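You operate a simulated robot arm through the tools that you are given. There is no shell and no other tool.

You run a simulated robot arm. Do the job below in one go: nothing can be reset, and whatever is moved stays where it is left.

## Task
Copy the log to logger 65, then lock it away again.
Fine: it lies in the locked drawer; stand it in the black dock, press Store, wait for Copied; copy to no other; drawer shut and locked; other loggers, bench switch, dials, plugs and Run bench stay. Set down upright: what you pick out.

It is judged by the outcome, as a careful person would: the job done as asked, and still so three seconds after it is handed in. It fails if anything else is knocked over, pushed out of place, dropped, spilled or broken.

## Robot
A 7-joint arm with a two-finger parallel gripper, fixed in place. Base frame: the origin is at the foot of the arm, x ahead of it, y to its left, z up; the work surface is at about z = 986. Lengths are in mm, angles in degrees, forces in N, time in s.
Its first joint turns from -166.0 to 166.0 degrees. Payload 4.4 kg.
The TCP is the grasp point between the finger pads, 23 mm short of the fingertips. In the tool frame z runs along the fingers and y along their closing line. The gripper opens to 94 mm. The fingers are 38 mm wide and 10 mm thick; the gripper's body (54 by 96 mm) begins 39 mm behind the TCP.
Orientation is that of the tool frame in the base frame, as a unit quaternion [w, x, y, z]. With the fingers straight down and closing along the base's y, the tool's x points along the base's -x, its y along +y and its z along -z.

## Interface
- The arm moves only by the tool servo_tool. Its argument "plan" is a list of rows, each a list of 7 numbers: the closure, from 0 (fully open) to 1 (shut), then the shift along the base's x, y, z in mm, then the turn, a rotation vector about the base's x, y, z in degrees. In form: [[jaw, x, y, z, ax, ay, az], ...]. A call has 1 to 20 rows; each row is the pose to reach, as a shift and turn from the pose commanded when the call began. A row lasts 0.2 s, in which the tool goes at most 50 mm and 8.6 degrees; a call with a longer step from one row to the next is refused whole, and so is a gripper value outside its range. A pose out of reach is approached as far as the arm can. The call stops where the force on the tool passes 90 N (or 10 N more than at its start, if that is more) or the arm is blocked; 0.2 s more then pass. Each finger travels about 72 mm/s and halts on what it meets, pressing with about 35 N; the grip force reading is that of the motor and also rises with nothing between the fingers. The clock runs only during rows and for 0.2 s after the last one: add rows that repeat a pose to give the fingers time. The reply holds the time, the measured pose of the TCP, the force on the tool along the base axes, the opening and the grip force, in the units named above and with some noise, with the torque about the TCP (base axes, N m) and any sound that the robot's microphone picked up.
- Cameras (640 x 400 px; columns grow to the right, rows downward): "scene" is fixed at [49.2, -498.5, 1268.9]; the picture's right is [0.78, -0.62, 0.00], its down [-0.20, -0.24, -0.95] and it looks along [0.59, 0.74, -0.31] (base axes); focal length 312 px, centre (320, 200). "wrist" rides on the gripper at [86, 16, -74] in the tool frame; the picture's right is [-0.18, 0.98, 0.00], its down [-0.58, -0.11, -0.81] and it looks along [-0.79, -0.15, 0.59] (tool axes); focal length 243 px, centre (320, 200). There is no depth. A picture from a camera that has moved, and an enlarged one, comes with that camera's place and axes in the base frame and with its lens.
- grab_frame(camera): a new picture of that camera. The clock stands still meanwhile.
- enlarge(camera, box): a new picture of the part [left, top, right, bottom] of that camera's present view, enlarged. The clock stands still meanwhile.
- hand_in(): hands the job in; it is judged then, once.

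Nothing tells you positions but the pictures and the camera data. Unless the task says otherwise, let go and move clear before handing in.

The tools are called after "Request:" by a JSON object that holds its "method" and its "body". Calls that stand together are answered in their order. servo_tool: Moves the arm, as the interface text tells. Its arguments: {"type":"object","properties":{"plan":{"type":"array"}},"required":["plan"]} The other tools are called the same way: grab_frame (camera) takes a picture; enlarge (camera, box) takes an enlarged picture of a part of a camera's view; hand_in () hands the job in.

At the start:

```text
clock: 0.0
tool_pos: [775.3, 305.8, 1320.3]
tcp_rot: [0.0, 0.0, 1.0, 0.001]
wrist_force: [-0.6, 0.7, 0.8]
ft_torque: [0.02, 0.01, -0.01]
opening: 94.1
grasp_force: 0.1
```

scene: 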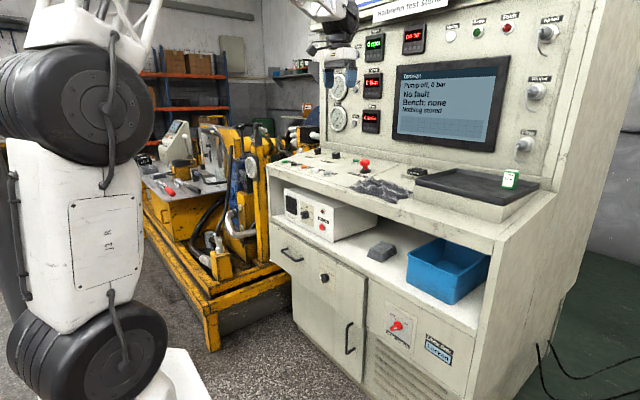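
wrist: 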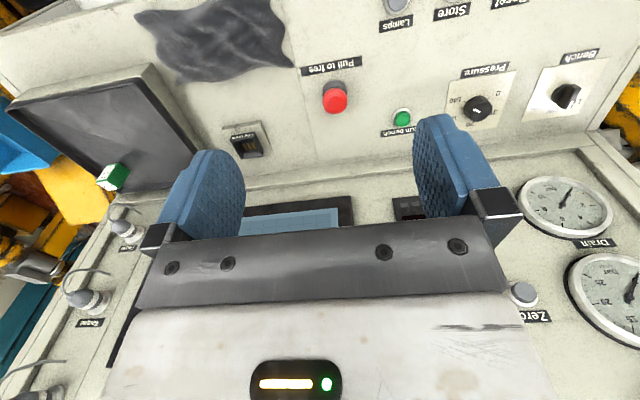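

I see a test-bench console with a screen, a sloped/flat panel with buttons, a cloth, a dark tray holding a green/white logger, and below a drawer front and cabinet. I'll look closer at the details before moving.

Request:
{"method": "enlarge", "body": {"camera": "scene", "box": [260, 130, 420, 230]}}

Request:
{"method": "enlarge", "body": {"camera": "scene", "box": [400, 130, 560, 230]}}

Request:
{"method": "enlarge", "body": {"camera": "scene", "box": [260, 220, 420, 320]}}

Request:
{"method": "enlarge", "body": {"camera": "scene", "box": [340, 280, 500, 380]}}

Request:
{"method": "enlarge", "body": {"camera": "scene", "box": [360, 0, 560, 125]}}

Request:
{"method": "enlarge", "body": {"camera": "wrist", "box": [180, 0, 420, 150]}}

Request:
{"method": "enlarge", "body": {"camera": "wrist", "box": [400, 0, 640, 150]}}

Request:
{"method": "enlarge", "body": {"camera": "wrist", "box": [0, 50, 240, 200]}}

```text
4.00 times, centred on (340, 180) of scene
camera zoom: at [49.2, -498.5, 1268.9], right [0.78, -0.62, 0.0], down [-0.2, -0.24, -0.95], along [0.59, 0.74, -0.31], focal length 1247 px, centre (240, 280)
```

zoom: 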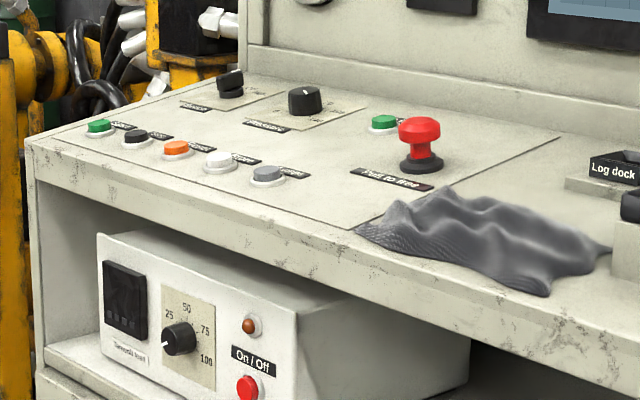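

```text
4.00 times, centred on (480, 180) of scene
camera zoom: at [49.2, -498.5, 1268.9], right [0.78, -0.62, 0.0], down [-0.2, -0.24, -0.95], along [0.59, 0.74, -0.31], focal length 1247 px, centre (-320, 280)
```

zoom: 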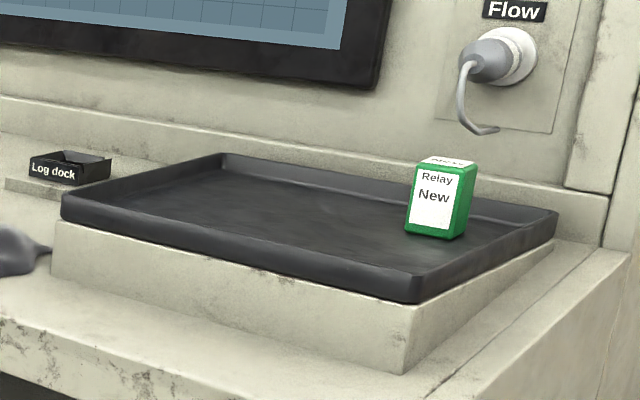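

```text
4.00 times, centred on (340, 270) of scene
camera zoom: at [49.2, -498.5, 1268.9], right [0.78, -0.62, 0.0], down [-0.2, -0.24, -0.95], along [0.59, 0.74, -0.31], focal length 1247 px, centre (240, -80)
```

zoom: 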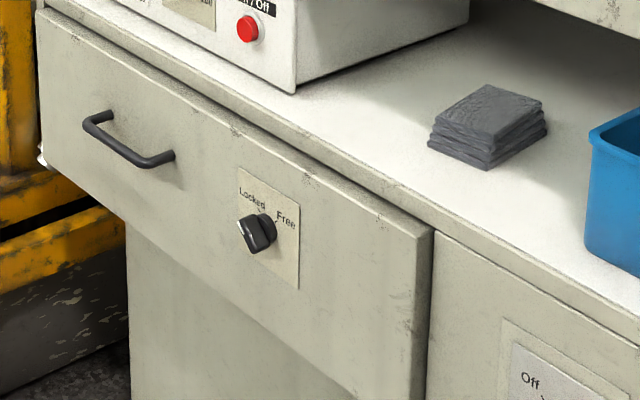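

```text
4.00 times, centred on (420, 330) of scene
camera zoom: at [49.2, -498.5, 1268.9], right [0.78, -0.62, 0.0], down [-0.2, -0.24, -0.95], along [0.59, 0.74, -0.31], focal length 1247 px, centre (-80, -320)
```

zoom: 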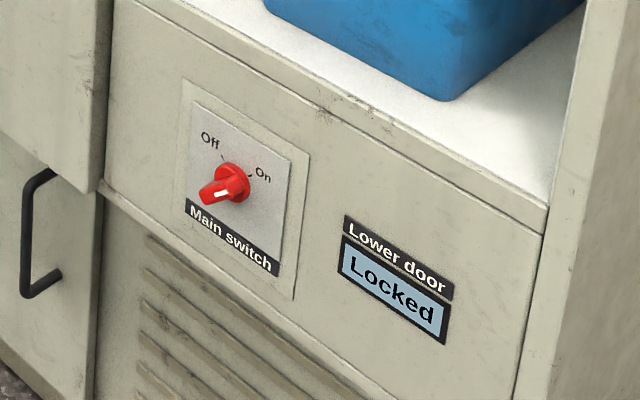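

```text
3.20 times, centred on (460, 62) of scene
camera zoom: at [49.2, -498.5, 1268.9], right [0.78, -0.62, 0.0], down [-0.2, -0.24, -0.95], along [0.59, 0.74, -0.31], focal length 998 px, centre (-128, 640)
```

zoom: 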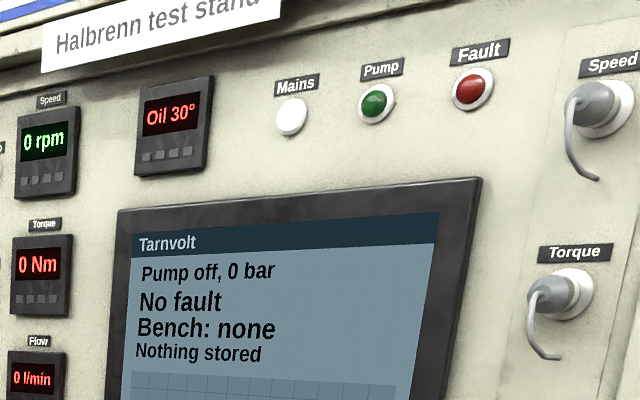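

```text
2.67 times, centred on (300, 75) of wrist
camera zoom: at [689.3, 322.1, 1394.4], right [0.18, 0.98, 0.0], down [0.58, -0.11, 0.81], along [0.79, -0.15, -0.59], focal length 647 px, centre (373, 533)
```

zoom: 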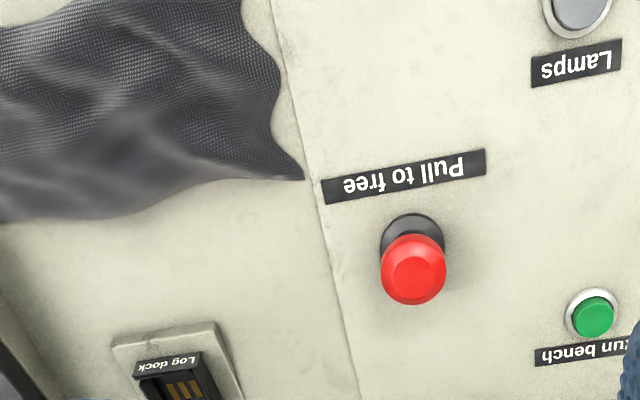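

```text
2.67 times, centred on (520, 75) of wrist
camera zoom: at [689.3, 322.1, 1394.4], right [0.18, 0.98, 0.0], down [0.58, -0.11, 0.81], along [0.79, -0.15, -0.59], focal length 647 px, centre (-213, 533)
```

zoom: 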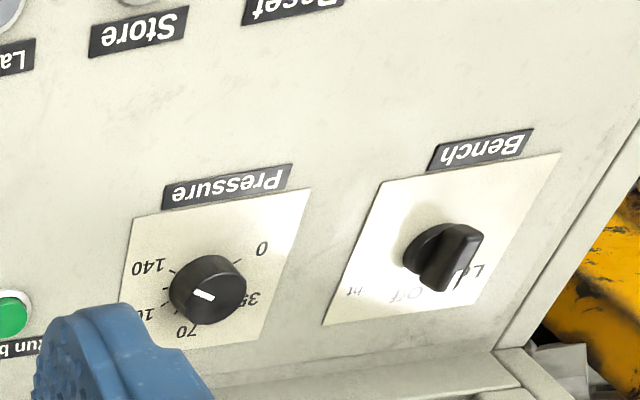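

```text
2.67 times, centred on (120, 125) of wrist
camera zoom: at [689.3, 322.1, 1394.4], right [0.18, 0.98, 0.0], down [0.58, -0.11, 0.81], along [0.79, -0.15, -0.59], focal length 647 px, centre (853, 400)
```

zoom: 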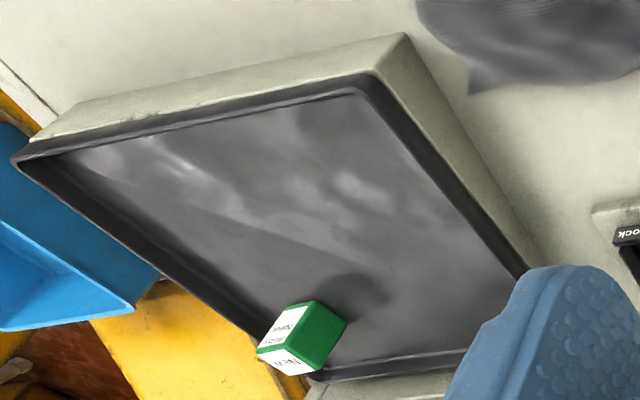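

The desk carries the e-stop, the Store row of buttons, and the "Log dock"; below the desk is a drawer with a handle and a Locked/Free knob. I'll back the arm away from the console to see the desk buttons and then the drawer front.

Request:
{"method": "servo_tool", "body": {"plan": [[0, -50, 0, 0, 0, 0, 0], [0, -100, 0, 0, 0, 0, 0], [0, -150, 0, 0, 0, 0, 0], [0, -200, 0, 0, 0, 0, 0], [0, -250, 0, 0, 0, 0, 0], [0, -250, 0, 0, 0, 0, 0]]}}

Request:
{"method": "grab_frame", "body": {"camera": "wrist"}}

Request:
{"method": "grab_frame", "body": {"camera": "scene"}}

```text
clock: 1.4
tool_pos: [524.7, 306.6, 1317.2]
tcp_rot: [0.0, 0.0, 1.0, 0.0]
wrist_force: [-1.0, -0.5, 0.2]
ft_torque: [0.05, 0.02, -0.01]
opening: 94.2
grasp_force: 0.1
```

```text
taken
camera wrist: at [439.5, 322.5, 1390.6], right [0.18, 0.98, 0.0], down [0.58, -0.11, 0.81], along [0.79, -0.15, -0.59], focal length 243 px, centre (320, 200)
```

wrist: 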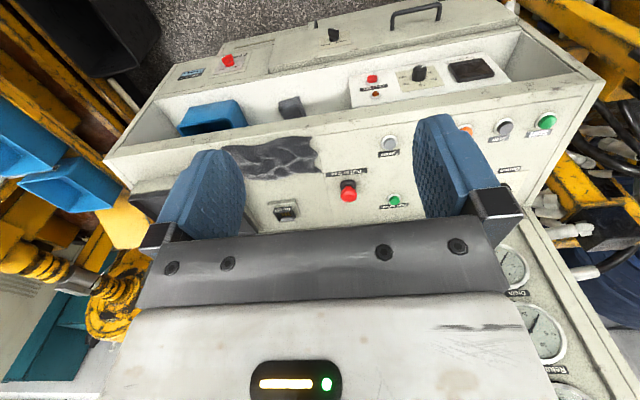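

```text
taken
```

scene: 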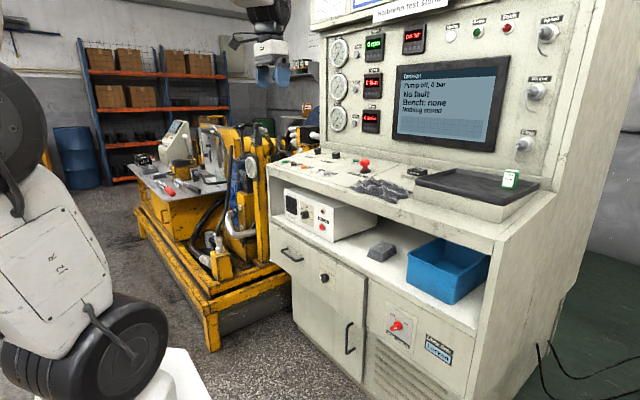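

The wrist now sees the whole console upside down: drawer with handle and lock knob at the top of the image, desk buttons below. I'll zoom to read labels and measure positions.

Request:
{"method": "enlarge", "body": {"camera": "wrist", "box": [360, 90, 600, 240]}}

Request:
{"method": "enlarge", "body": {"camera": "wrist", "box": [160, 110, 400, 260]}}

Request:
{"method": "enlarge", "body": {"camera": "wrist", "box": [280, 0, 520, 150]}}

Request:
{"method": "enlarge", "body": {"camera": "wrist", "box": [100, 0, 340, 150]}}

```text
2.67 times, centred on (480, 165) of wrist
camera zoom: at [439.5, 322.5, 1390.6], right [0.18, 0.98, 0.0], down [0.58, -0.11, 0.81], along [0.79, -0.15, -0.59], focal length 647 px, centre (-107, 293)
```

zoom: 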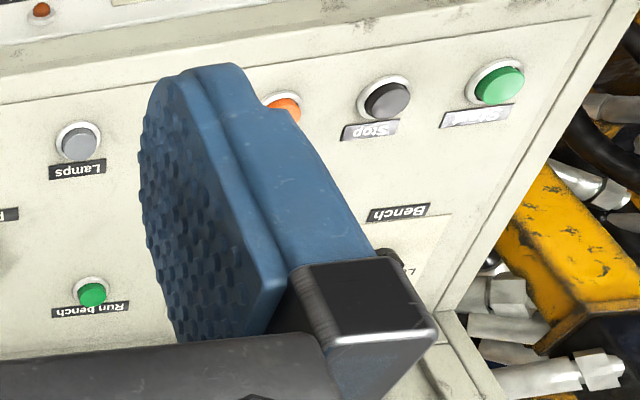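

```text
2.67 times, centred on (280, 185) of wrist
camera zoom: at [439.5, 322.5, 1390.6], right [0.18, 0.98, 0.0], down [0.58, -0.11, 0.81], along [0.79, -0.15, -0.59], focal length 647 px, centre (427, 240)
```

zoom: 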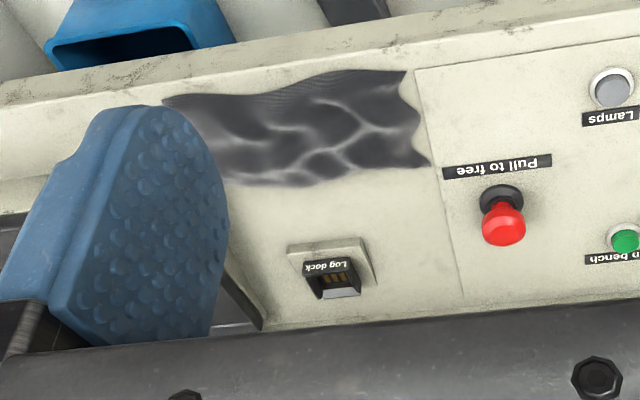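

```text
2.67 times, centred on (400, 75) of wrist
camera zoom: at [439.5, 322.5, 1390.6], right [0.18, 0.98, 0.0], down [0.58, -0.11, 0.81], along [0.79, -0.15, -0.59], focal length 647 px, centre (107, 533)
```

zoom: 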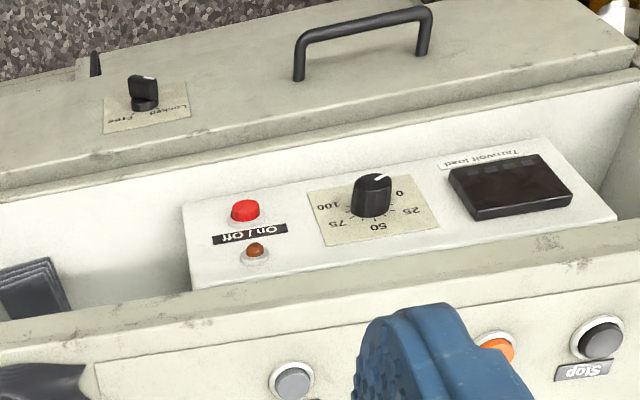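

```text
2.67 times, centred on (220, 75) of wrist
camera zoom: at [439.5, 322.5, 1390.6], right [0.18, 0.98, 0.0], down [0.58, -0.11, 0.81], along [0.79, -0.15, -0.59], focal length 647 px, centre (587, 533)
```

zoom: 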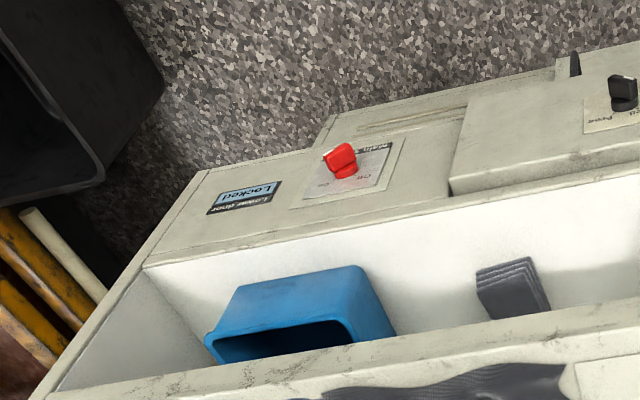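

The desk is essentially axis-aligned: Store (white) is about (797, 478), dock about (976, 127, top ≈1027), lock knob about (713, 310, 620), handle about (707, 541, 600). I'll lower the arm in front of the drawer to view it closely.

Request:
{"method": "servo_tool", "body": {"plan": [[0, -6, 9, -39, 0, 0, 0], [0, -12, 19, -78, 0, 0, 0], [0, -19, 28, -117, 0, 0, 0], [0, -25, 38, -156, 0, 0, 0], [0, -31, 47, -195, 0, 0, 0], [0, -37, 57, -234, 0, 0, 0], [0, -44, 66, -273, 0, 0, 0], [0, -50, 76, -312, 0, 0, 0], [0, -56, 85, -351, 0, 0, 0], [0, -62, 95, -390, 0, 0, 0], [0, -69, 104, -429, 0, 0, 0], [0, -75, 114, -467, 0, 0, 0], [0, -75, 114, -467, 0, 0, 0]]}}

Request:
{"method": "grab_frame", "body": {"camera": "wrist"}}

Request:
{"method": "grab_frame", "body": {"camera": "scene"}}

```text
clock: 4.2
tool_pos: [448.7, 420.6, 850.6]
tcp_rot: [0.001, 0.0, 1.0, 0.0]
wrist_force: [-0.3, -0.5, 1.1]
ft_torque: [0.0, -0.01, 0.01]
opening: 93.9
grasp_force: 0.0
```

```text
taken
camera wrist: at [363.7, 437.1, 924.6], right [0.18, 0.98, 0.0], down [0.58, -0.11, 0.81], along [0.79, -0.15, -0.59], focal length 243 px, centre (320, 200)
```

wrist: 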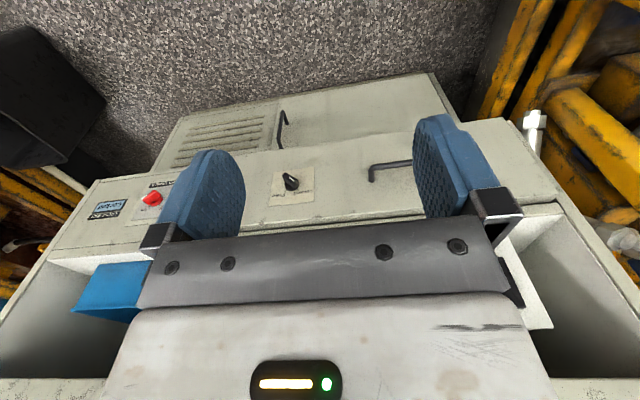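

```text
taken
```

scene: 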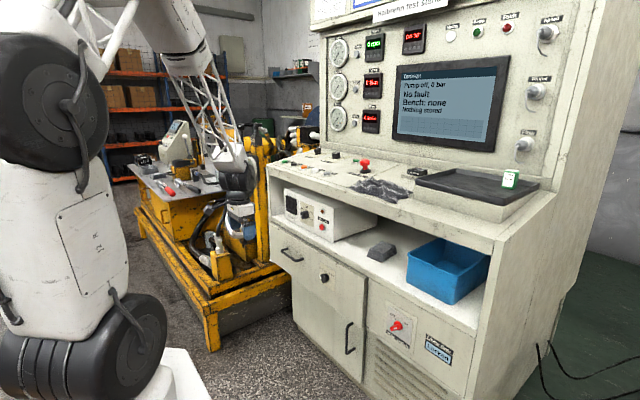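

Request:
{"method": "enlarge", "body": {"camera": "wrist", "box": [230, 120, 430, 245]}}

Request:
{"method": "enlarge", "body": {"camera": "wrist", "box": [60, 90, 300, 240]}}

Request:
{"method": "enlarge", "body": {"camera": "scene", "box": [260, 220, 380, 295]}}

```text
3.20 times, centred on (330, 182) of wrist
camera zoom: at [363.7, 437.1, 924.6], right [0.18, 0.98, 0.0], down [0.58, -0.11, 0.81], along [0.79, -0.15, -0.59], focal length 776 px, centre (288, 256)
```

zoom: 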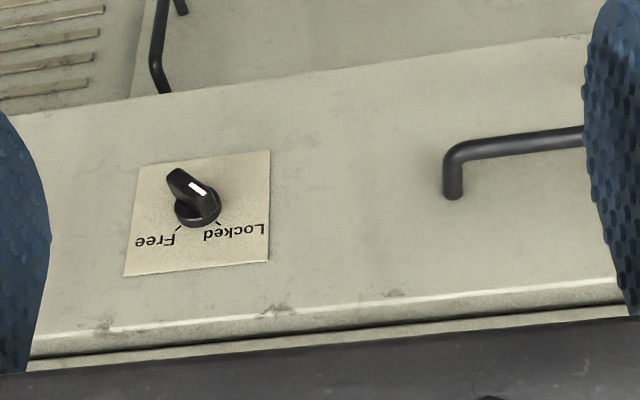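

```text
2.67 times, centred on (180, 165) of wrist
camera zoom: at [363.7, 437.1, 924.6], right [0.18, 0.98, 0.0], down [0.58, -0.11, 0.81], along [0.79, -0.15, -0.59], focal length 647 px, centre (693, 293)
```

zoom: 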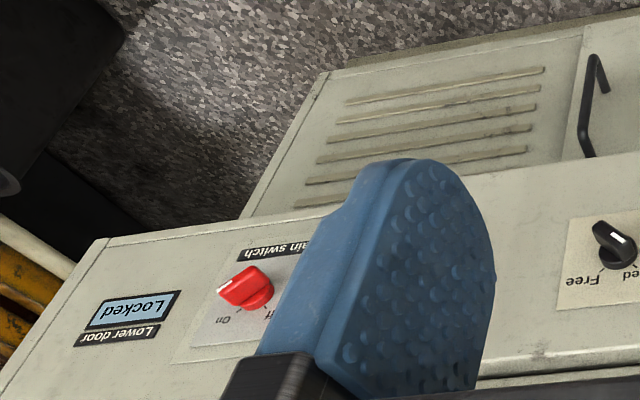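

```text
5.33 times, centred on (320, 258) of scene
camera zoom: at [49.2, -498.5, 1268.9], right [0.78, -0.62, 0.0], down [-0.2, -0.24, -0.95], along [0.59, 0.74, -0.31], focal length 1663 px, centre (320, -107)
```

zoom: 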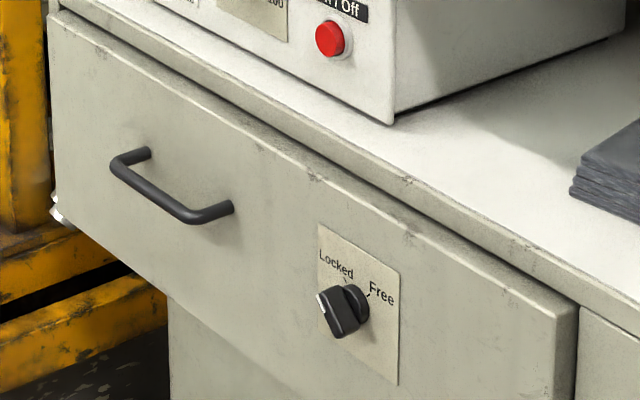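

The knob plate centre is about (729, 313, 609), with the knob blade pointing at Locked (upper-left, +45°); Free is 90° clockwise. I'll move in for a close-up of knob and handle.

Request:
{"method": "servo_tool", "body": {"plan": [[0, 25, -23, -25, 0, 0, 0], [0, 51, -45, -50, 0, 0, 0], [0, 76, -68, -75, 0, 0, 0], [0, 101, -90, -100, 0, 0, 0], [0, 101, -90, -100, 0, 0, 0]]}}

Request:
{"method": "grab_frame", "body": {"camera": "wrist"}}

Request:
{"method": "enlarge", "body": {"camera": "wrist", "box": [240, 100, 400, 200]}}

```text
clock: 5.4
tool_pos: [551.3, 327.6, 754.0]
tcp_rot: [0.001, 0.0, 1.0, 0.0]
wrist_force: [0.7, 0.1, 0.3]
ft_torque: [0.01, 0.01, -0.03]
opening: 94.1
grasp_force: 0.1
```

```text
taken
camera wrist: at [465.3, 343.8, 828.3], right [0.18, 0.98, 0.0], down [0.58, -0.11, 0.81], along [0.79, -0.15, -0.59], focal length 243 px, centre (320, 200)
```

wrist: 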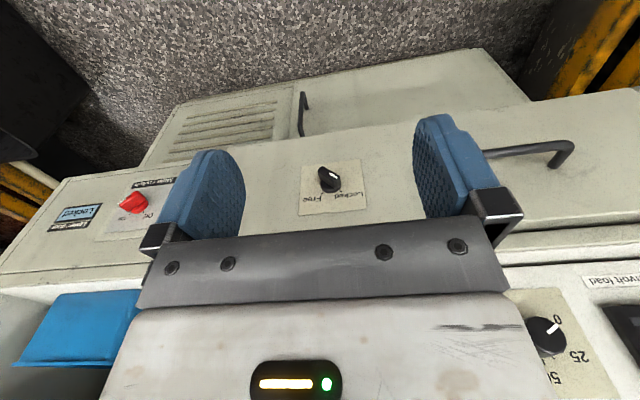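

```text
4.00 times, centred on (320, 150) of wrist
camera zoom: at [465.3, 343.8, 828.3], right [0.18, 0.98, 0.0], down [0.58, -0.11, 0.81], along [0.79, -0.15, -0.59], focal length 970 px, centre (320, 400)
```

zoom: 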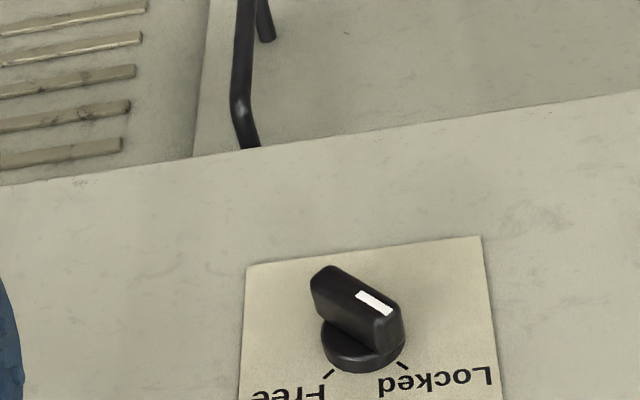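

The blade centre is about (701, 313, 608), 36 mm long, at 45° toward Locked. I'll tip the tool to point forward (+x) at that height, well short of the drawer.

Request:
{"method": "servo_tool", "body": {"plan": [[0, 2, -1, -13, 0, -8.2, 0], [0, 4, -3, -27, 0, -16.4, 0], [0, 6, -4, -40, 0, -24.6, 0], [0, 8, -5, -53, 0, -32.8, 0], [0, 10, -7, -66, 0, -41, 0], [0, 12, -8, -80, 0, -49.2, 0], [0, 14, -10, -93, 0, -57.4, 0], [0, 16, -11, -106, 0, -65.6, 0], [0, 18, -12, -120, 0, -73.8, 0], [0, 19, -13, -133, 0, -82, 0], [0, 20, -15, -146, 0, -90, 0], [0, 20, -15, -146, 0, -90, 0]]}}

Request:
{"method": "grab_frame", "body": {"camera": "scene"}}

Request:
{"method": "grab_frame", "body": {"camera": "wrist"}}

```text
clock: 8.0
tool_pos: [571.9, 316.6, 608.8]
tcp_rot: [0.708, 0.0, 0.706, 0.0]
wrist_force: [-0.6, -0.4, -0.4]
ft_torque: [0.01, -0.04, 0.0]
opening: 94.0
grasp_force: 0.0
```

```text
taken
```

scene: 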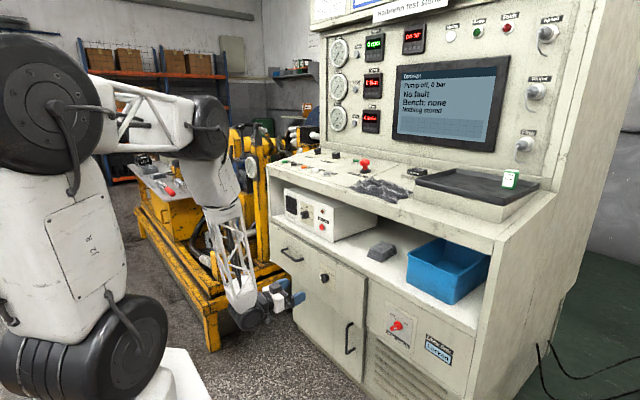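

```text
taken
camera wrist: at [497.4, 332.2, 521.9], right [0.0, 0.98, 0.18], down [-0.81, -0.11, 0.58], along [0.59, -0.15, 0.79], focal length 243 px, centre (320, 200)
```

wrist: 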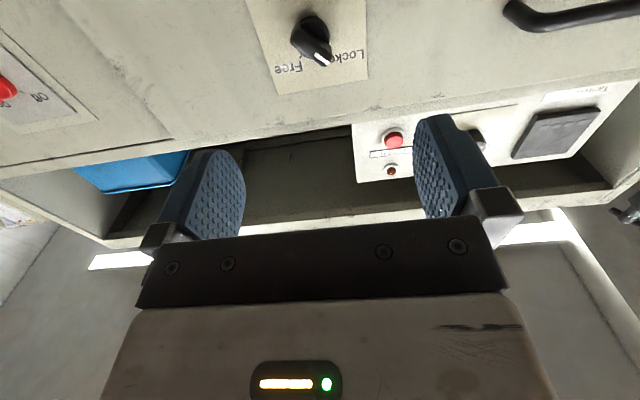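

The tool now points forward at the knob height. I'll roll −45° about x so the fingers close across the blade, and move a little nearer.

Request:
{"method": "servo_tool", "body": {"plan": [[0, 10, -1, 0, -7.5, 0, 0], [0, 20, -1, 0, -15, 0, 0], [0, 30, -2, 0, -22.5, 0, 0], [0, 40, -2, 0, -30, 0, 0], [0, 50, -3, 0, -37.5, 0, 0], [0, 65, -3, 0, -45, 0, 0], [0, 65, -3, 0, -45, 0, 0]]}}

Request:
{"method": "grab_frame", "body": {"camera": "wrist"}}

Request:
{"method": "enlarge", "body": {"camera": "scene", "box": [250, 230, 370, 305]}}

```text
clock: 9.6
tool_pos: [636.8, 311.3, 607.9]
tcp_rot: [0.653, -0.272, 0.653, -0.27]
wrist_force: [-0.5, -0.3, -0.1]
ft_torque: [0.02, 0.03, 0.0]
opening: 94.2
grasp_force: 0.0
```

```text
taken
camera wrist: at [563.2, 261.7, 535.3], right [0.0, 0.82, -0.57], down [-0.81, 0.33, 0.49], along [0.59, 0.46, 0.67], focal length 243 px, centre (320, 200)
```

wrist: 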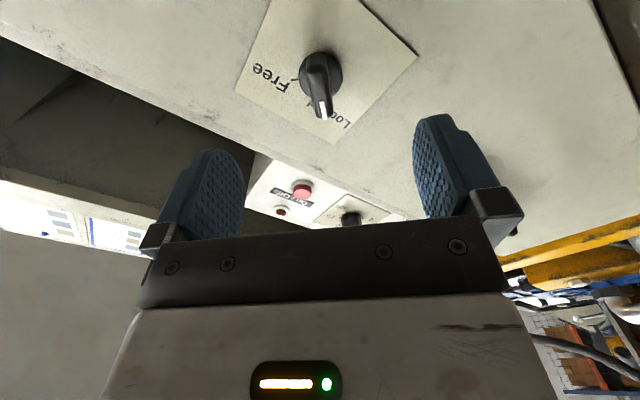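

```text
5.33 times, centred on (310, 268) of scene
camera zoom: at [49.2, -498.5, 1268.9], right [0.78, -0.62, 0.0], down [-0.2, -0.24, -0.95], along [0.59, 0.74, -0.31], focal length 1663 px, centre (373, -160)
```

zoom: 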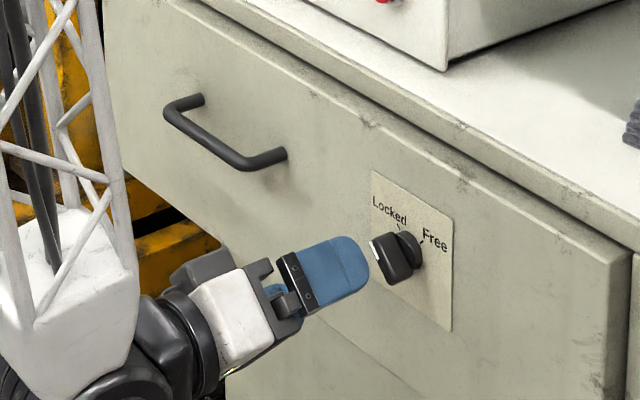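

The blade sits on the tool axis. I'll advance so the fingertips reach x≈717 and close on the blade.

Request:
{"method": "servo_tool", "body": {"plan": [[0, 20, 1, 0, 0, 0, 0], [0, 40, 1, 0, 0, 0, 0], [0, 57, 1, 0, 0, 0, 0], [0, 57, 1, 0, 0, 0, 0], [0.5, 57, 1, 0, 0, 0, 0], [0.8, 57, 1, 0, 0, 0, 0], [1, 57, 1, 0, 0, 0, 0], [1, 57, 1, 0, 0, 0, 0], [1, 57, 1, 0, 0, 0, 0]]}}

Request:
{"method": "grab_frame", "body": {"camera": "wrist"}}

Request:
{"method": "enlarge", "body": {"camera": "scene", "box": [250, 230, 370, 305]}}

```text
clock: 11.6
tool_pos: [692.6, 313.5, 609.4]
tcp_rot: [0.654, -0.272, 0.653, -0.27]
wrist_force: [1.0, 2.8, -3.4]
ft_torque: [0.01, 0.06, -0.02]
opening: 13.2
grasp_force: 44.6
```

```text
taken
camera wrist: at [618.9, 263.7, 535.6], right [0.0, 0.83, -0.56], down [-0.81, 0.33, 0.49], along [0.59, 0.46, 0.67], focal length 243 px, centre (320, 200)
```

wrist: 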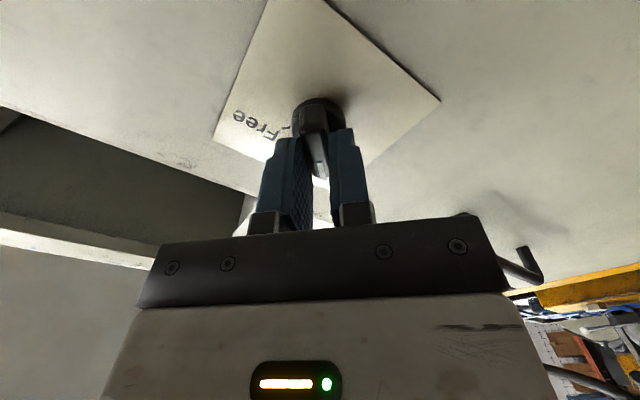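

```text
5.33 times, centred on (310, 268) of scene
camera zoom: at [49.2, -498.5, 1268.9], right [0.78, -0.62, 0.0], down [-0.2, -0.24, -0.95], along [0.59, 0.74, -0.31], focal length 1663 px, centre (373, -160)
```

zoom: 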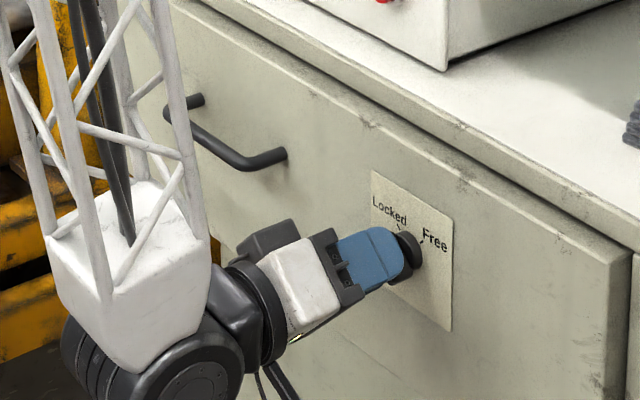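

The blade is gripped at 13 mm opening. Now I turn it +90° about x from Locked to Free.

Request:
{"method": "servo_tool", "body": {"plan": [[1, 0, 0, 0, 7.5, 0, 0], [1, 0, 0, 0, 15, 0, 0], [1, 0, 0, 0, 22.5, 0, 0], [1, 0, 0, 0, 30, 0, 0], [1, 0, 0, 0, 37.5, 0, 0], [1, 0, 0, 0, 45, 0, 0], [1, 0, 0, 0, 52.5, 0, 0], [1, 0, 0, 0, 60, 0, 0], [1, 0, 0, 0, 67.5, 0, 0], [1, 0, 0, 0, 75, 0, 0], [1, 0, 0, 0, 82.5, 0, 0], [1, 0, 0, 0, 90, 0, 0], [1, 0, 0, 0, 90, 0, 0]]}}

Request:
{"method": "enlarge", "body": {"camera": "scene", "box": [250, 230, 370, 305]}}

Request:
{"method": "grab_frame", "body": {"camera": "wrist"}}

```text
clock: 13.0
tool_pos: [693.8, 310.8, 607.5]
tcp_rot: [0.707, -0.007, 0.707, -0.011]
wrist_force: [-0.6, -16.4, 9.7]
ft_torque: [-0.09, -0.29, -0.05]
opening: 12.6
grasp_force: 44.9
out of reach, approached as far as the arm can: row 7
stopped in row 7: the force on the tool passed its limit at 94 N (the readings are from after the stop); the commanded pose is now the measured one
```

```text
5.33 times, centred on (310, 268) of scene
camera zoom: at [49.2, -498.5, 1268.9], right [0.78, -0.62, 0.0], down [-0.2, -0.24, -0.95], along [0.59, 0.74, -0.31], focal length 1663 px, centre (373, -160)
```

zoom: 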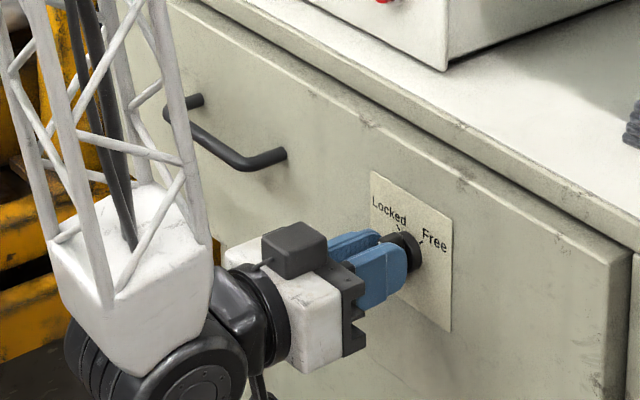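

```text
taken
camera wrist: at [620.2, 324.7, 520.3], right [0.01, 0.99, 0.16], down [-0.81, -0.09, 0.58], along [0.59, -0.13, 0.8], focal length 243 px, centre (320, 200)
```

wrist: 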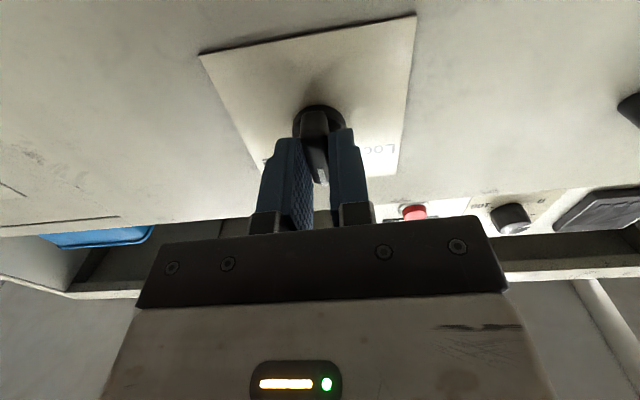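

The knob has turned 45° (now upright), but the wrist reached its roll limit in this direction. I'll release, back off, and roll the gripper −180° (it is symmetric) to continue with joint room.

Request:
{"method": "servo_tool", "body": {"plan": [[0.5, 0, 0, 0, 0, 0, 0], [0, 0, 0, 0, 0, 0, 0], [0, 0, 0, 0, 0, 0, 0], [0, 0, 0, 0, 0, 0, 0], [0, -20, 0, 0, 0, 0, 0], [0, -50, 0, 0, 0, 0, 0], [0, -70, 0, 0, 0, 0, 0], [0, -70, 0, 0, 0, 0, 0]]}}

Request:
{"method": "grab_frame", "body": {"camera": "wrist"}}

Request:
{"method": "enlarge", "body": {"camera": "scene", "box": [250, 230, 370, 305]}}

```text
clock: 14.8
tool_pos: [623.8, 311.1, 604.4]
tcp_rot: [0.707, -0.007, 0.707, -0.01]
wrist_force: [-0.3, 0.3, 0.9]
ft_torque: [-0.03, 0.02, 0.04]
opening: 93.5
grasp_force: 0.1
```

```text
taken
camera wrist: at [550.2, 324.9, 518.2], right [0.0, 0.99, 0.16], down [-0.81, -0.09, 0.58], along [0.59, -0.13, 0.8], focal length 243 px, centre (320, 200)
```

wrist: 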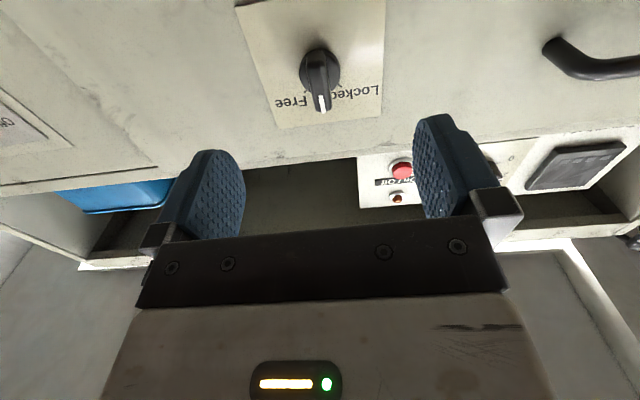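

```text
5.33 times, centred on (310, 268) of scene
camera zoom: at [49.2, -498.5, 1268.9], right [0.78, -0.62, 0.0], down [-0.2, -0.24, -0.95], along [0.59, 0.74, -0.31], focal length 1663 px, centre (373, -160)
```

zoom: 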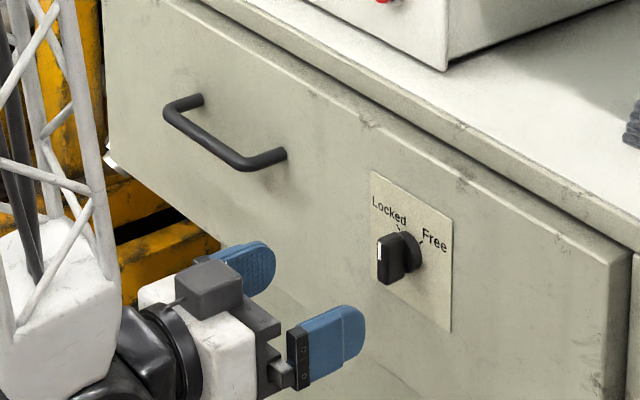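

The knob is upright between Locked and Free. I'll roll the gripper the other way round.

Request:
{"method": "servo_tool", "body": {"plan": [[0, 0, 0, 0, -8.5, 0, 0], [0, 0, 0, 0, -17, 0, 0], [0, 0, 0, 0, -25.5, 0, 0], [0, 0, 0, 0, -34, 0, 0], [0, 0, 0, 0, -42.5, 0, 0], [0, 0, 0, 0, -51, 0, 0], [0, 0, 0, 0, -59.5, 0, 0], [0, 0, 0, 0, -68, 0, 0], [0, 0, 0, 0, -76.5, 0, 0], [0, 0, 0, 0, -85, 0, 0], [0, 0, 0, 0, -93.5, 0, 0], [0, 0, 0, 0, -102, 0, 0], [0, 0, 0, 0, -110.5, 0, 0], [0, 0, 0, 0, -119, 0, 0], [0, 0, 0, 0, -127.5, 0, 0], [0, 0, 0, 0, -136, 0, 0], [0, 0, 0, 0, -144.5, 0, 0], [0, 0, 0, 0, -153, 0, 0], [0, 0, 0, 0, -161.5, 0, 0], [0, 0, 0, 0, -170, 0, 0]]}}

Request:
{"method": "grab_frame", "body": {"camera": "wrist"}}

Request:
{"method": "grab_frame", "body": {"camera": "scene"}}

```text
clock: 19.0
tool_pos: [623.6, 311.3, 607.4]
tcp_rot: [-0.054, 0.705, -0.052, 0.706]
wrist_force: [-0.1, -0.5, 0.2]
ft_torque: [0.04, -0.03, -0.01]
opening: 94.2
grasp_force: 0.1
```

```text
taken
camera wrist: at [550.5, 280.9, 690.4], right [0.0, -0.94, -0.33], down [-0.81, 0.19, -0.56], along [0.59, 0.27, -0.76], focal length 243 px, centre (320, 200)
```

wrist: 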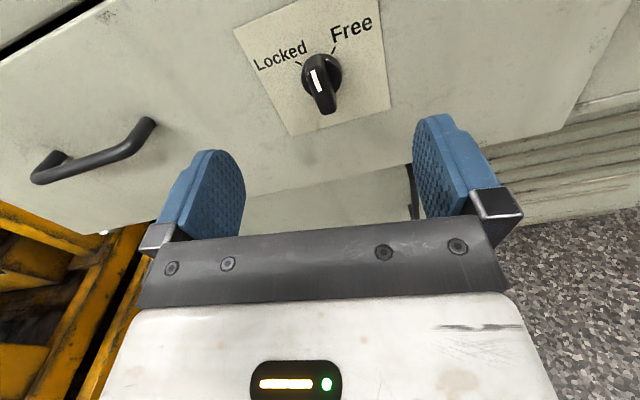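

```text
taken
```

scene: 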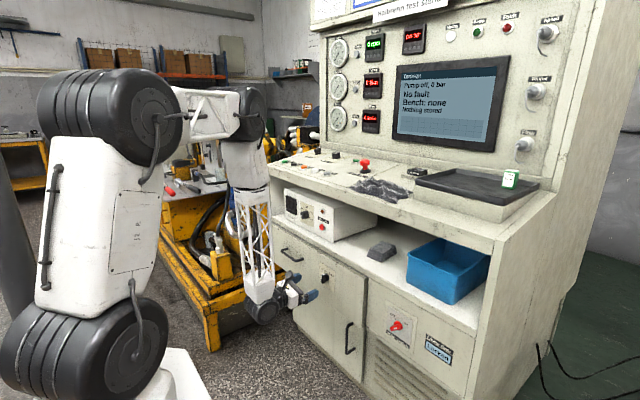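

Roll works this way round, and the camera now sees the panel upright. I'll finish the roll, advance, grip the upright blade.

Request:
{"method": "servo_tool", "body": {"plan": [[0, 0, 1, 0, -4.3, 0, 0], [0, 0, 2, 0, -8.6, 0, 0], [0, 25, 2, 0, -8.6, 0, 0], [0, 50, 2, 0, -8.6, 0, 0], [0, 70, 2, 0, -8.6, 0, 0], [0, 70, 2, 0, -8.6, 0, 0], [0.5, 70, 2, 0, -8.6, 0, 0], [0.8, 70, 2, 0, -8.6, 0, 0], [1, 70, 2, 0, -8.6, 0, 0], [1, 70, 2, 0, -8.6, 0, 0], [1, 70, 2, 0, -8.6, 0, 0]]}}

Request:
{"method": "grab_frame", "body": {"camera": "wrist"}}

```text
clock: 21.5
tool_pos: [693.0, 310.6, 606.9]
tcp_rot: [0.0, 0.707, 0.0, 0.707]
wrist_force: [0.2, -15.7, 7.8]
ft_torque: [-0.01, -0.83, -0.21]
opening: 13.0
grasp_force: 45.0
stopped in row 11: the force on the tool passed its limit at 93 N (the readings are from after the stop); the commanded pose is now the measured one
```

```text
taken
camera wrist: at [619.1, 294.1, 693.3], right [0.0, -0.98, -0.18], down [-0.81, 0.11, -0.58], along [0.59, 0.15, -0.79], focal length 243 px, centre (320, 200)
```

wrist: 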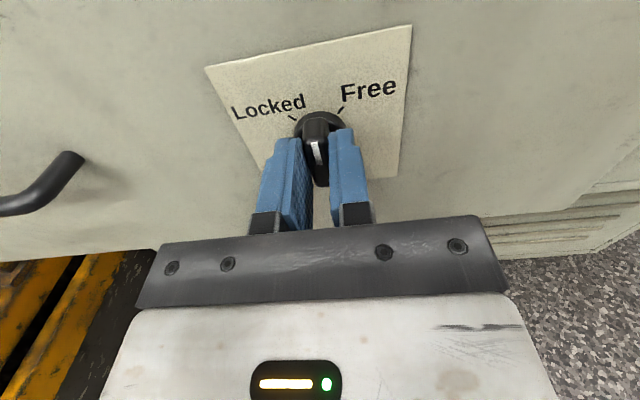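

The blade is gripped, with the knob centre evidently nearer y≈310.3. Now I turn the remaining +45° to Free.

Request:
{"method": "servo_tool", "body": {"plan": [[1, 0, -0.4, 0.2, 0, 0, 0], [1, 0, -0.4, 0.2, 7.5, 0, 0], [1, 0, -0.4, 0.2, 15, 0, 0], [1, 0, -0.4, 0.2, 22.5, 0, 0], [1, 0, -0.4, 0.2, 30, 0, 0], [1, 0, -0.4, 0.2, 37.5, 0, 0], [1, 0, -0.4, 0.2, 45, 0, 0], [1, 0, -0.4, 0.2, 45, 0, 0]]}}

Request:
{"method": "grab_frame", "body": {"camera": "wrist"}}

Request:
{"method": "enlarge", "body": {"camera": "scene", "box": [250, 230, 370, 305]}}

```text
clock: 23.3
tool_pos: [691.7, 309.6, 606.6]
tcp_rot: [-0.27, 0.654, -0.272, 0.652]
wrist_force: [2.0, -55.0, -11.6]
ft_torque: [-0.07, -0.02, -0.94]
opening: 12.8
grasp_force: 45.0
```

```text
taken
camera wrist: at [618.3, 237.0, 655.5], right [0.0, -0.56, -0.83], down [-0.81, 0.49, -0.33], along [0.59, 0.66, -0.46], focal length 243 px, centre (320, 200)
```

wrist: 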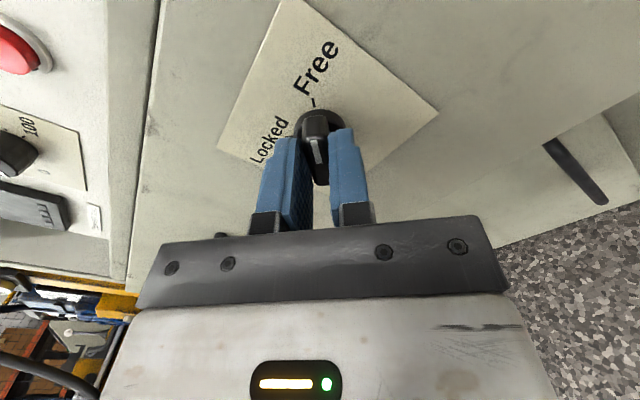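

```text
5.33 times, centred on (310, 268) of scene
camera zoom: at [49.2, -498.5, 1268.9], right [0.78, -0.62, 0.0], down [-0.2, -0.24, -0.95], along [0.59, 0.74, -0.31], focal length 1663 px, centre (373, -160)
```

zoom: 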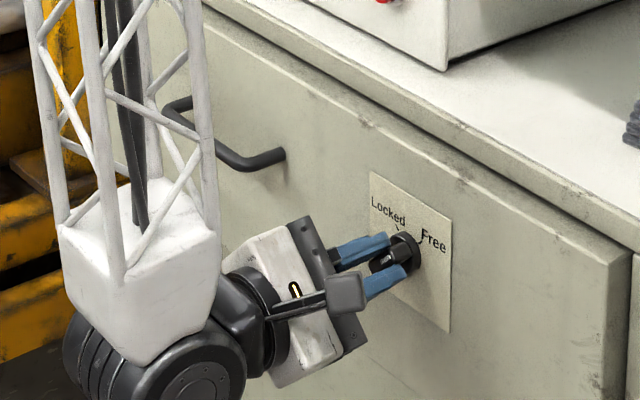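

The knob points at Free. I'll release and back off to check it holds.

Request:
{"method": "servo_tool", "body": {"plan": [[0.9, 0, -1, -0.5, 0, 0, 0], [0.5, 0, -1, -0.5, 0, 0, 0], [0, 0, -1, -0.5, 0, 0, 0], [0, 0, -1, -0.5, 0, 0, 0], [0, 0, -1, -0.5, 0, 0, 0], [0, -25, 0, 0, 0, 0, 0], [0, -50, 0, 0, 0, 0, 0], [0, -80, 0, 0, 0, 0, 0], [0, -110, 0, 0, 0, 0, 0], [0, -110, 0, 0, 0, 0, 0]]}}

Request:
{"method": "grab_frame", "body": {"camera": "wrist"}}

Request:
{"method": "enlarge", "body": {"camera": "scene", "box": [250, 230, 370, 305]}}

```text
clock: 25.5
tool_pos: [584.7, 310.0, 607.2]
tcp_rot: [-0.269, 0.654, -0.272, 0.653]
wrist_force: [0.1, -0.4, -0.4]
ft_torque: [0.01, -0.01, -0.01]
opening: 94.0
grasp_force: 0.1
```

```text
taken
camera wrist: at [511.5, 236.9, 657.5], right [0.0, -0.57, -0.82], down [-0.81, 0.49, -0.33], along [0.59, 0.66, -0.46], focal length 243 px, centre (320, 200)
```

wrist: 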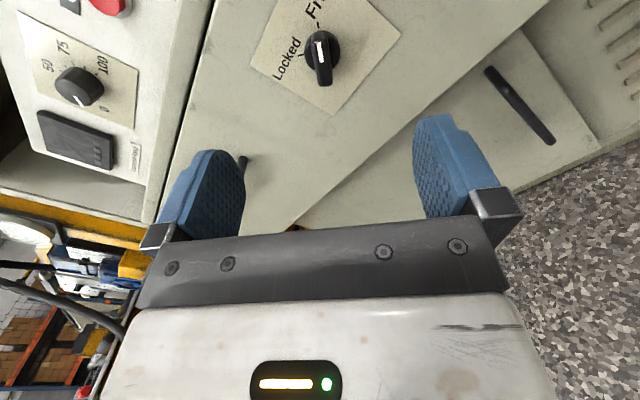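

```text
5.33 times, centred on (310, 268) of scene
camera zoom: at [49.2, -498.5, 1268.9], right [0.78, -0.62, 0.0], down [-0.2, -0.24, -0.95], along [0.59, 0.74, -0.31], focal length 1663 px, centre (373, -160)
```

zoom: 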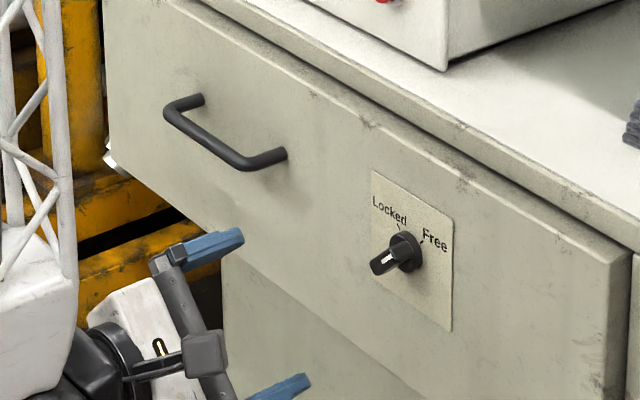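

The knob rests at Free. Next I roll to −90° (fingers closing vertically) and move in front of the handle at about (693, 525, 615) to measure it.

Request:
{"method": "servo_tool", "body": {"plan": [[0, -3, 36, 1, 7.5, 0, 0], [0, -5, 72, 2, 15, 0, 0], [0, -8, 108, 3, 22.5, 0, 0], [0, -10, 144, 4, 30, 0, 0], [0, -10, 180, 5, 37.5, 0, 0], [0, -10, 215, 6, 45, 0, 0], [0, -10, 215, 6, 45, 0, 0]]}}

Request:
{"method": "grab_frame", "body": {"camera": "wrist"}}

Request:
{"method": "grab_frame", "body": {"camera": "scene"}}

Request:
{"method": "enlarge", "body": {"camera": "scene", "box": [230, 210, 350, 285]}}

```text
clock: 27.1
tool_pos: [572.9, 526.7, 615.1]
tcp_rot: [-0.499, 0.501, -0.5, 0.5]
wrist_force: [0.5, 0.2, -0.2]
ft_torque: [-0.02, 0.02, 0.03]
opening: 94.0
grasp_force: 0.1
```

```text
taken
camera wrist: at [498.2, 439.1, 599.5], right [0.0, 0.18, -0.98], down [-0.81, 0.58, 0.11], along [0.59, 0.79, 0.15], focal length 243 px, centre (320, 200)
```

wrist: 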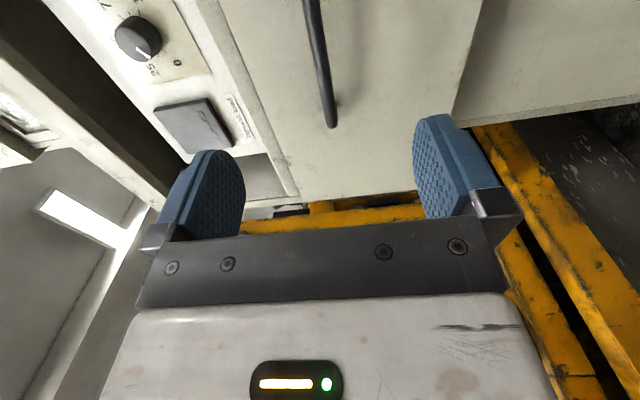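

```text
taken
```

scene: 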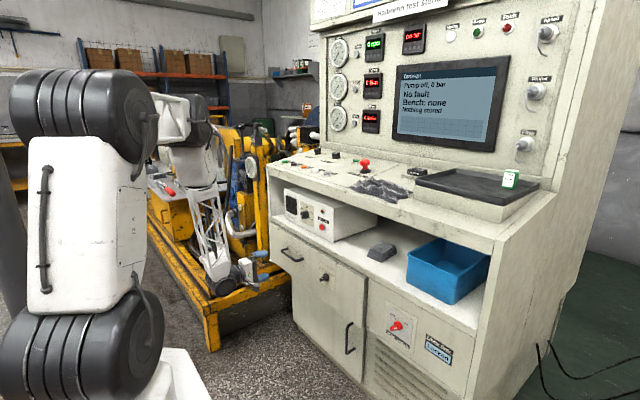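

```text
5.33 times, centred on (290, 248) of scene
camera zoom: at [49.2, -498.5, 1268.9], right [0.78, -0.62, 0.0], down [-0.2, -0.24, -0.95], along [0.59, 0.74, -0.31], focal length 1663 px, centre (480, -53)
```

zoom: 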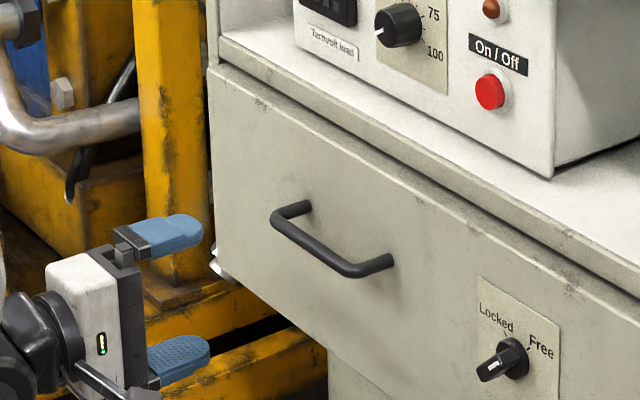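

Handle bar is at about x≈695, z≈617, spanning y≈480–590. I'll advance and grip its middle.

Request:
{"method": "servo_tool", "body": {"plan": [[0, 30, 4, 1, 0, 0, 0], [0, 60, 7, 2, 0, 0, 0], [0, 90, 7, 2, 0, 0, 0], [0, 119, 7, 2, 0, 0, 0], [0, 119, 7, 2, 0, 0, 0]]}}

Request:
{"method": "grab_frame", "body": {"camera": "wrist"}}

Request:
{"method": "enlarge", "body": {"camera": "scene", "box": [230, 210, 350, 285]}}

```text
clock: 28.3
tool_pos: [692.7, 531.0, 615.1]
tcp_rot: [0.5, -0.5, 0.501, -0.499]
wrist_force: [0.7, -0.5, -0.3]
ft_torque: [0.0, -0.03, -0.01]
opening: 94.1
grasp_force: 0.1
```

```text
taken
camera wrist: at [619.3, 446.1, 599.0], right [0.0, 0.18, -0.98], down [-0.81, 0.58, 0.11], along [0.59, 0.79, 0.15], focal length 243 px, centre (320, 200)
```

wrist: 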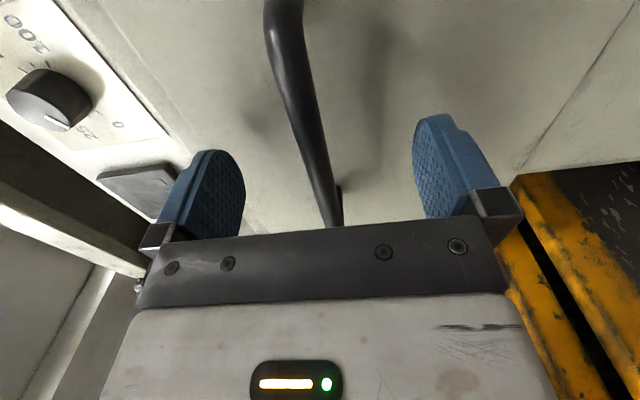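

```text
5.33 times, centred on (290, 248) of scene
camera zoom: at [49.2, -498.5, 1268.9], right [0.78, -0.62, 0.0], down [-0.2, -0.24, -0.95], along [0.59, 0.74, -0.31], focal length 1663 px, centre (480, -53)
```

zoom: 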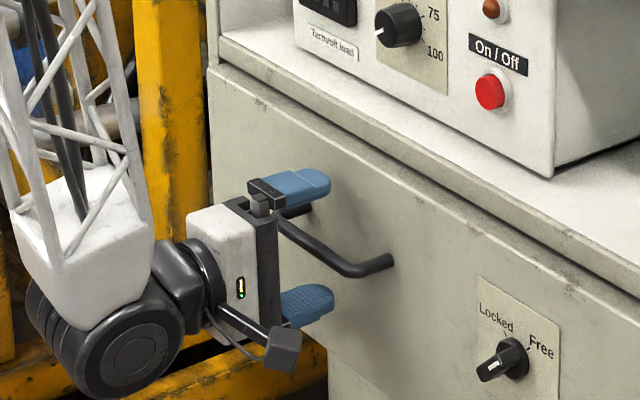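

The bar lies centred between the fingers. I'll close on it and check the grip.

Request:
{"method": "servo_tool", "body": {"plan": [[0.5, 2, 0, 1, 0, 0, 0], [0.8, 2, 0, 1, 0, 0, 0], [1, 2, 0, 1, 0, 0, 0], [1, 2, 0, 1, 0, 0, 0], [1, 2, 0, 1, 0, 0, 0]]}}

Request:
{"method": "grab_frame", "body": {"camera": "wrist"}}

```text
clock: 29.5
tool_pos: [694.2, 531.3, 614.6]
tcp_rot: [-0.499, 0.501, -0.5, 0.5]
wrist_force: [1.8, 4.2, -14.1]
ft_torque: [0.41, 0.1, 0.14]
opening: 12.0
grasp_force: 44.5
```

```text
taken
camera wrist: at [619.9, 445.6, 598.9], right [0.0, 0.18, -0.98], down [-0.81, 0.58, 0.11], along [0.59, 0.79, 0.15], focal length 243 px, centre (320, 200)
```

wrist: 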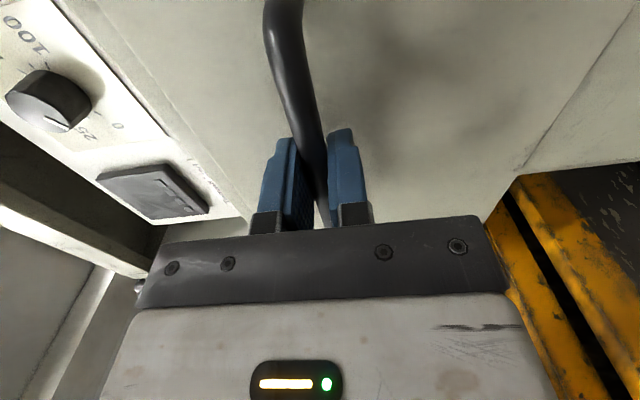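

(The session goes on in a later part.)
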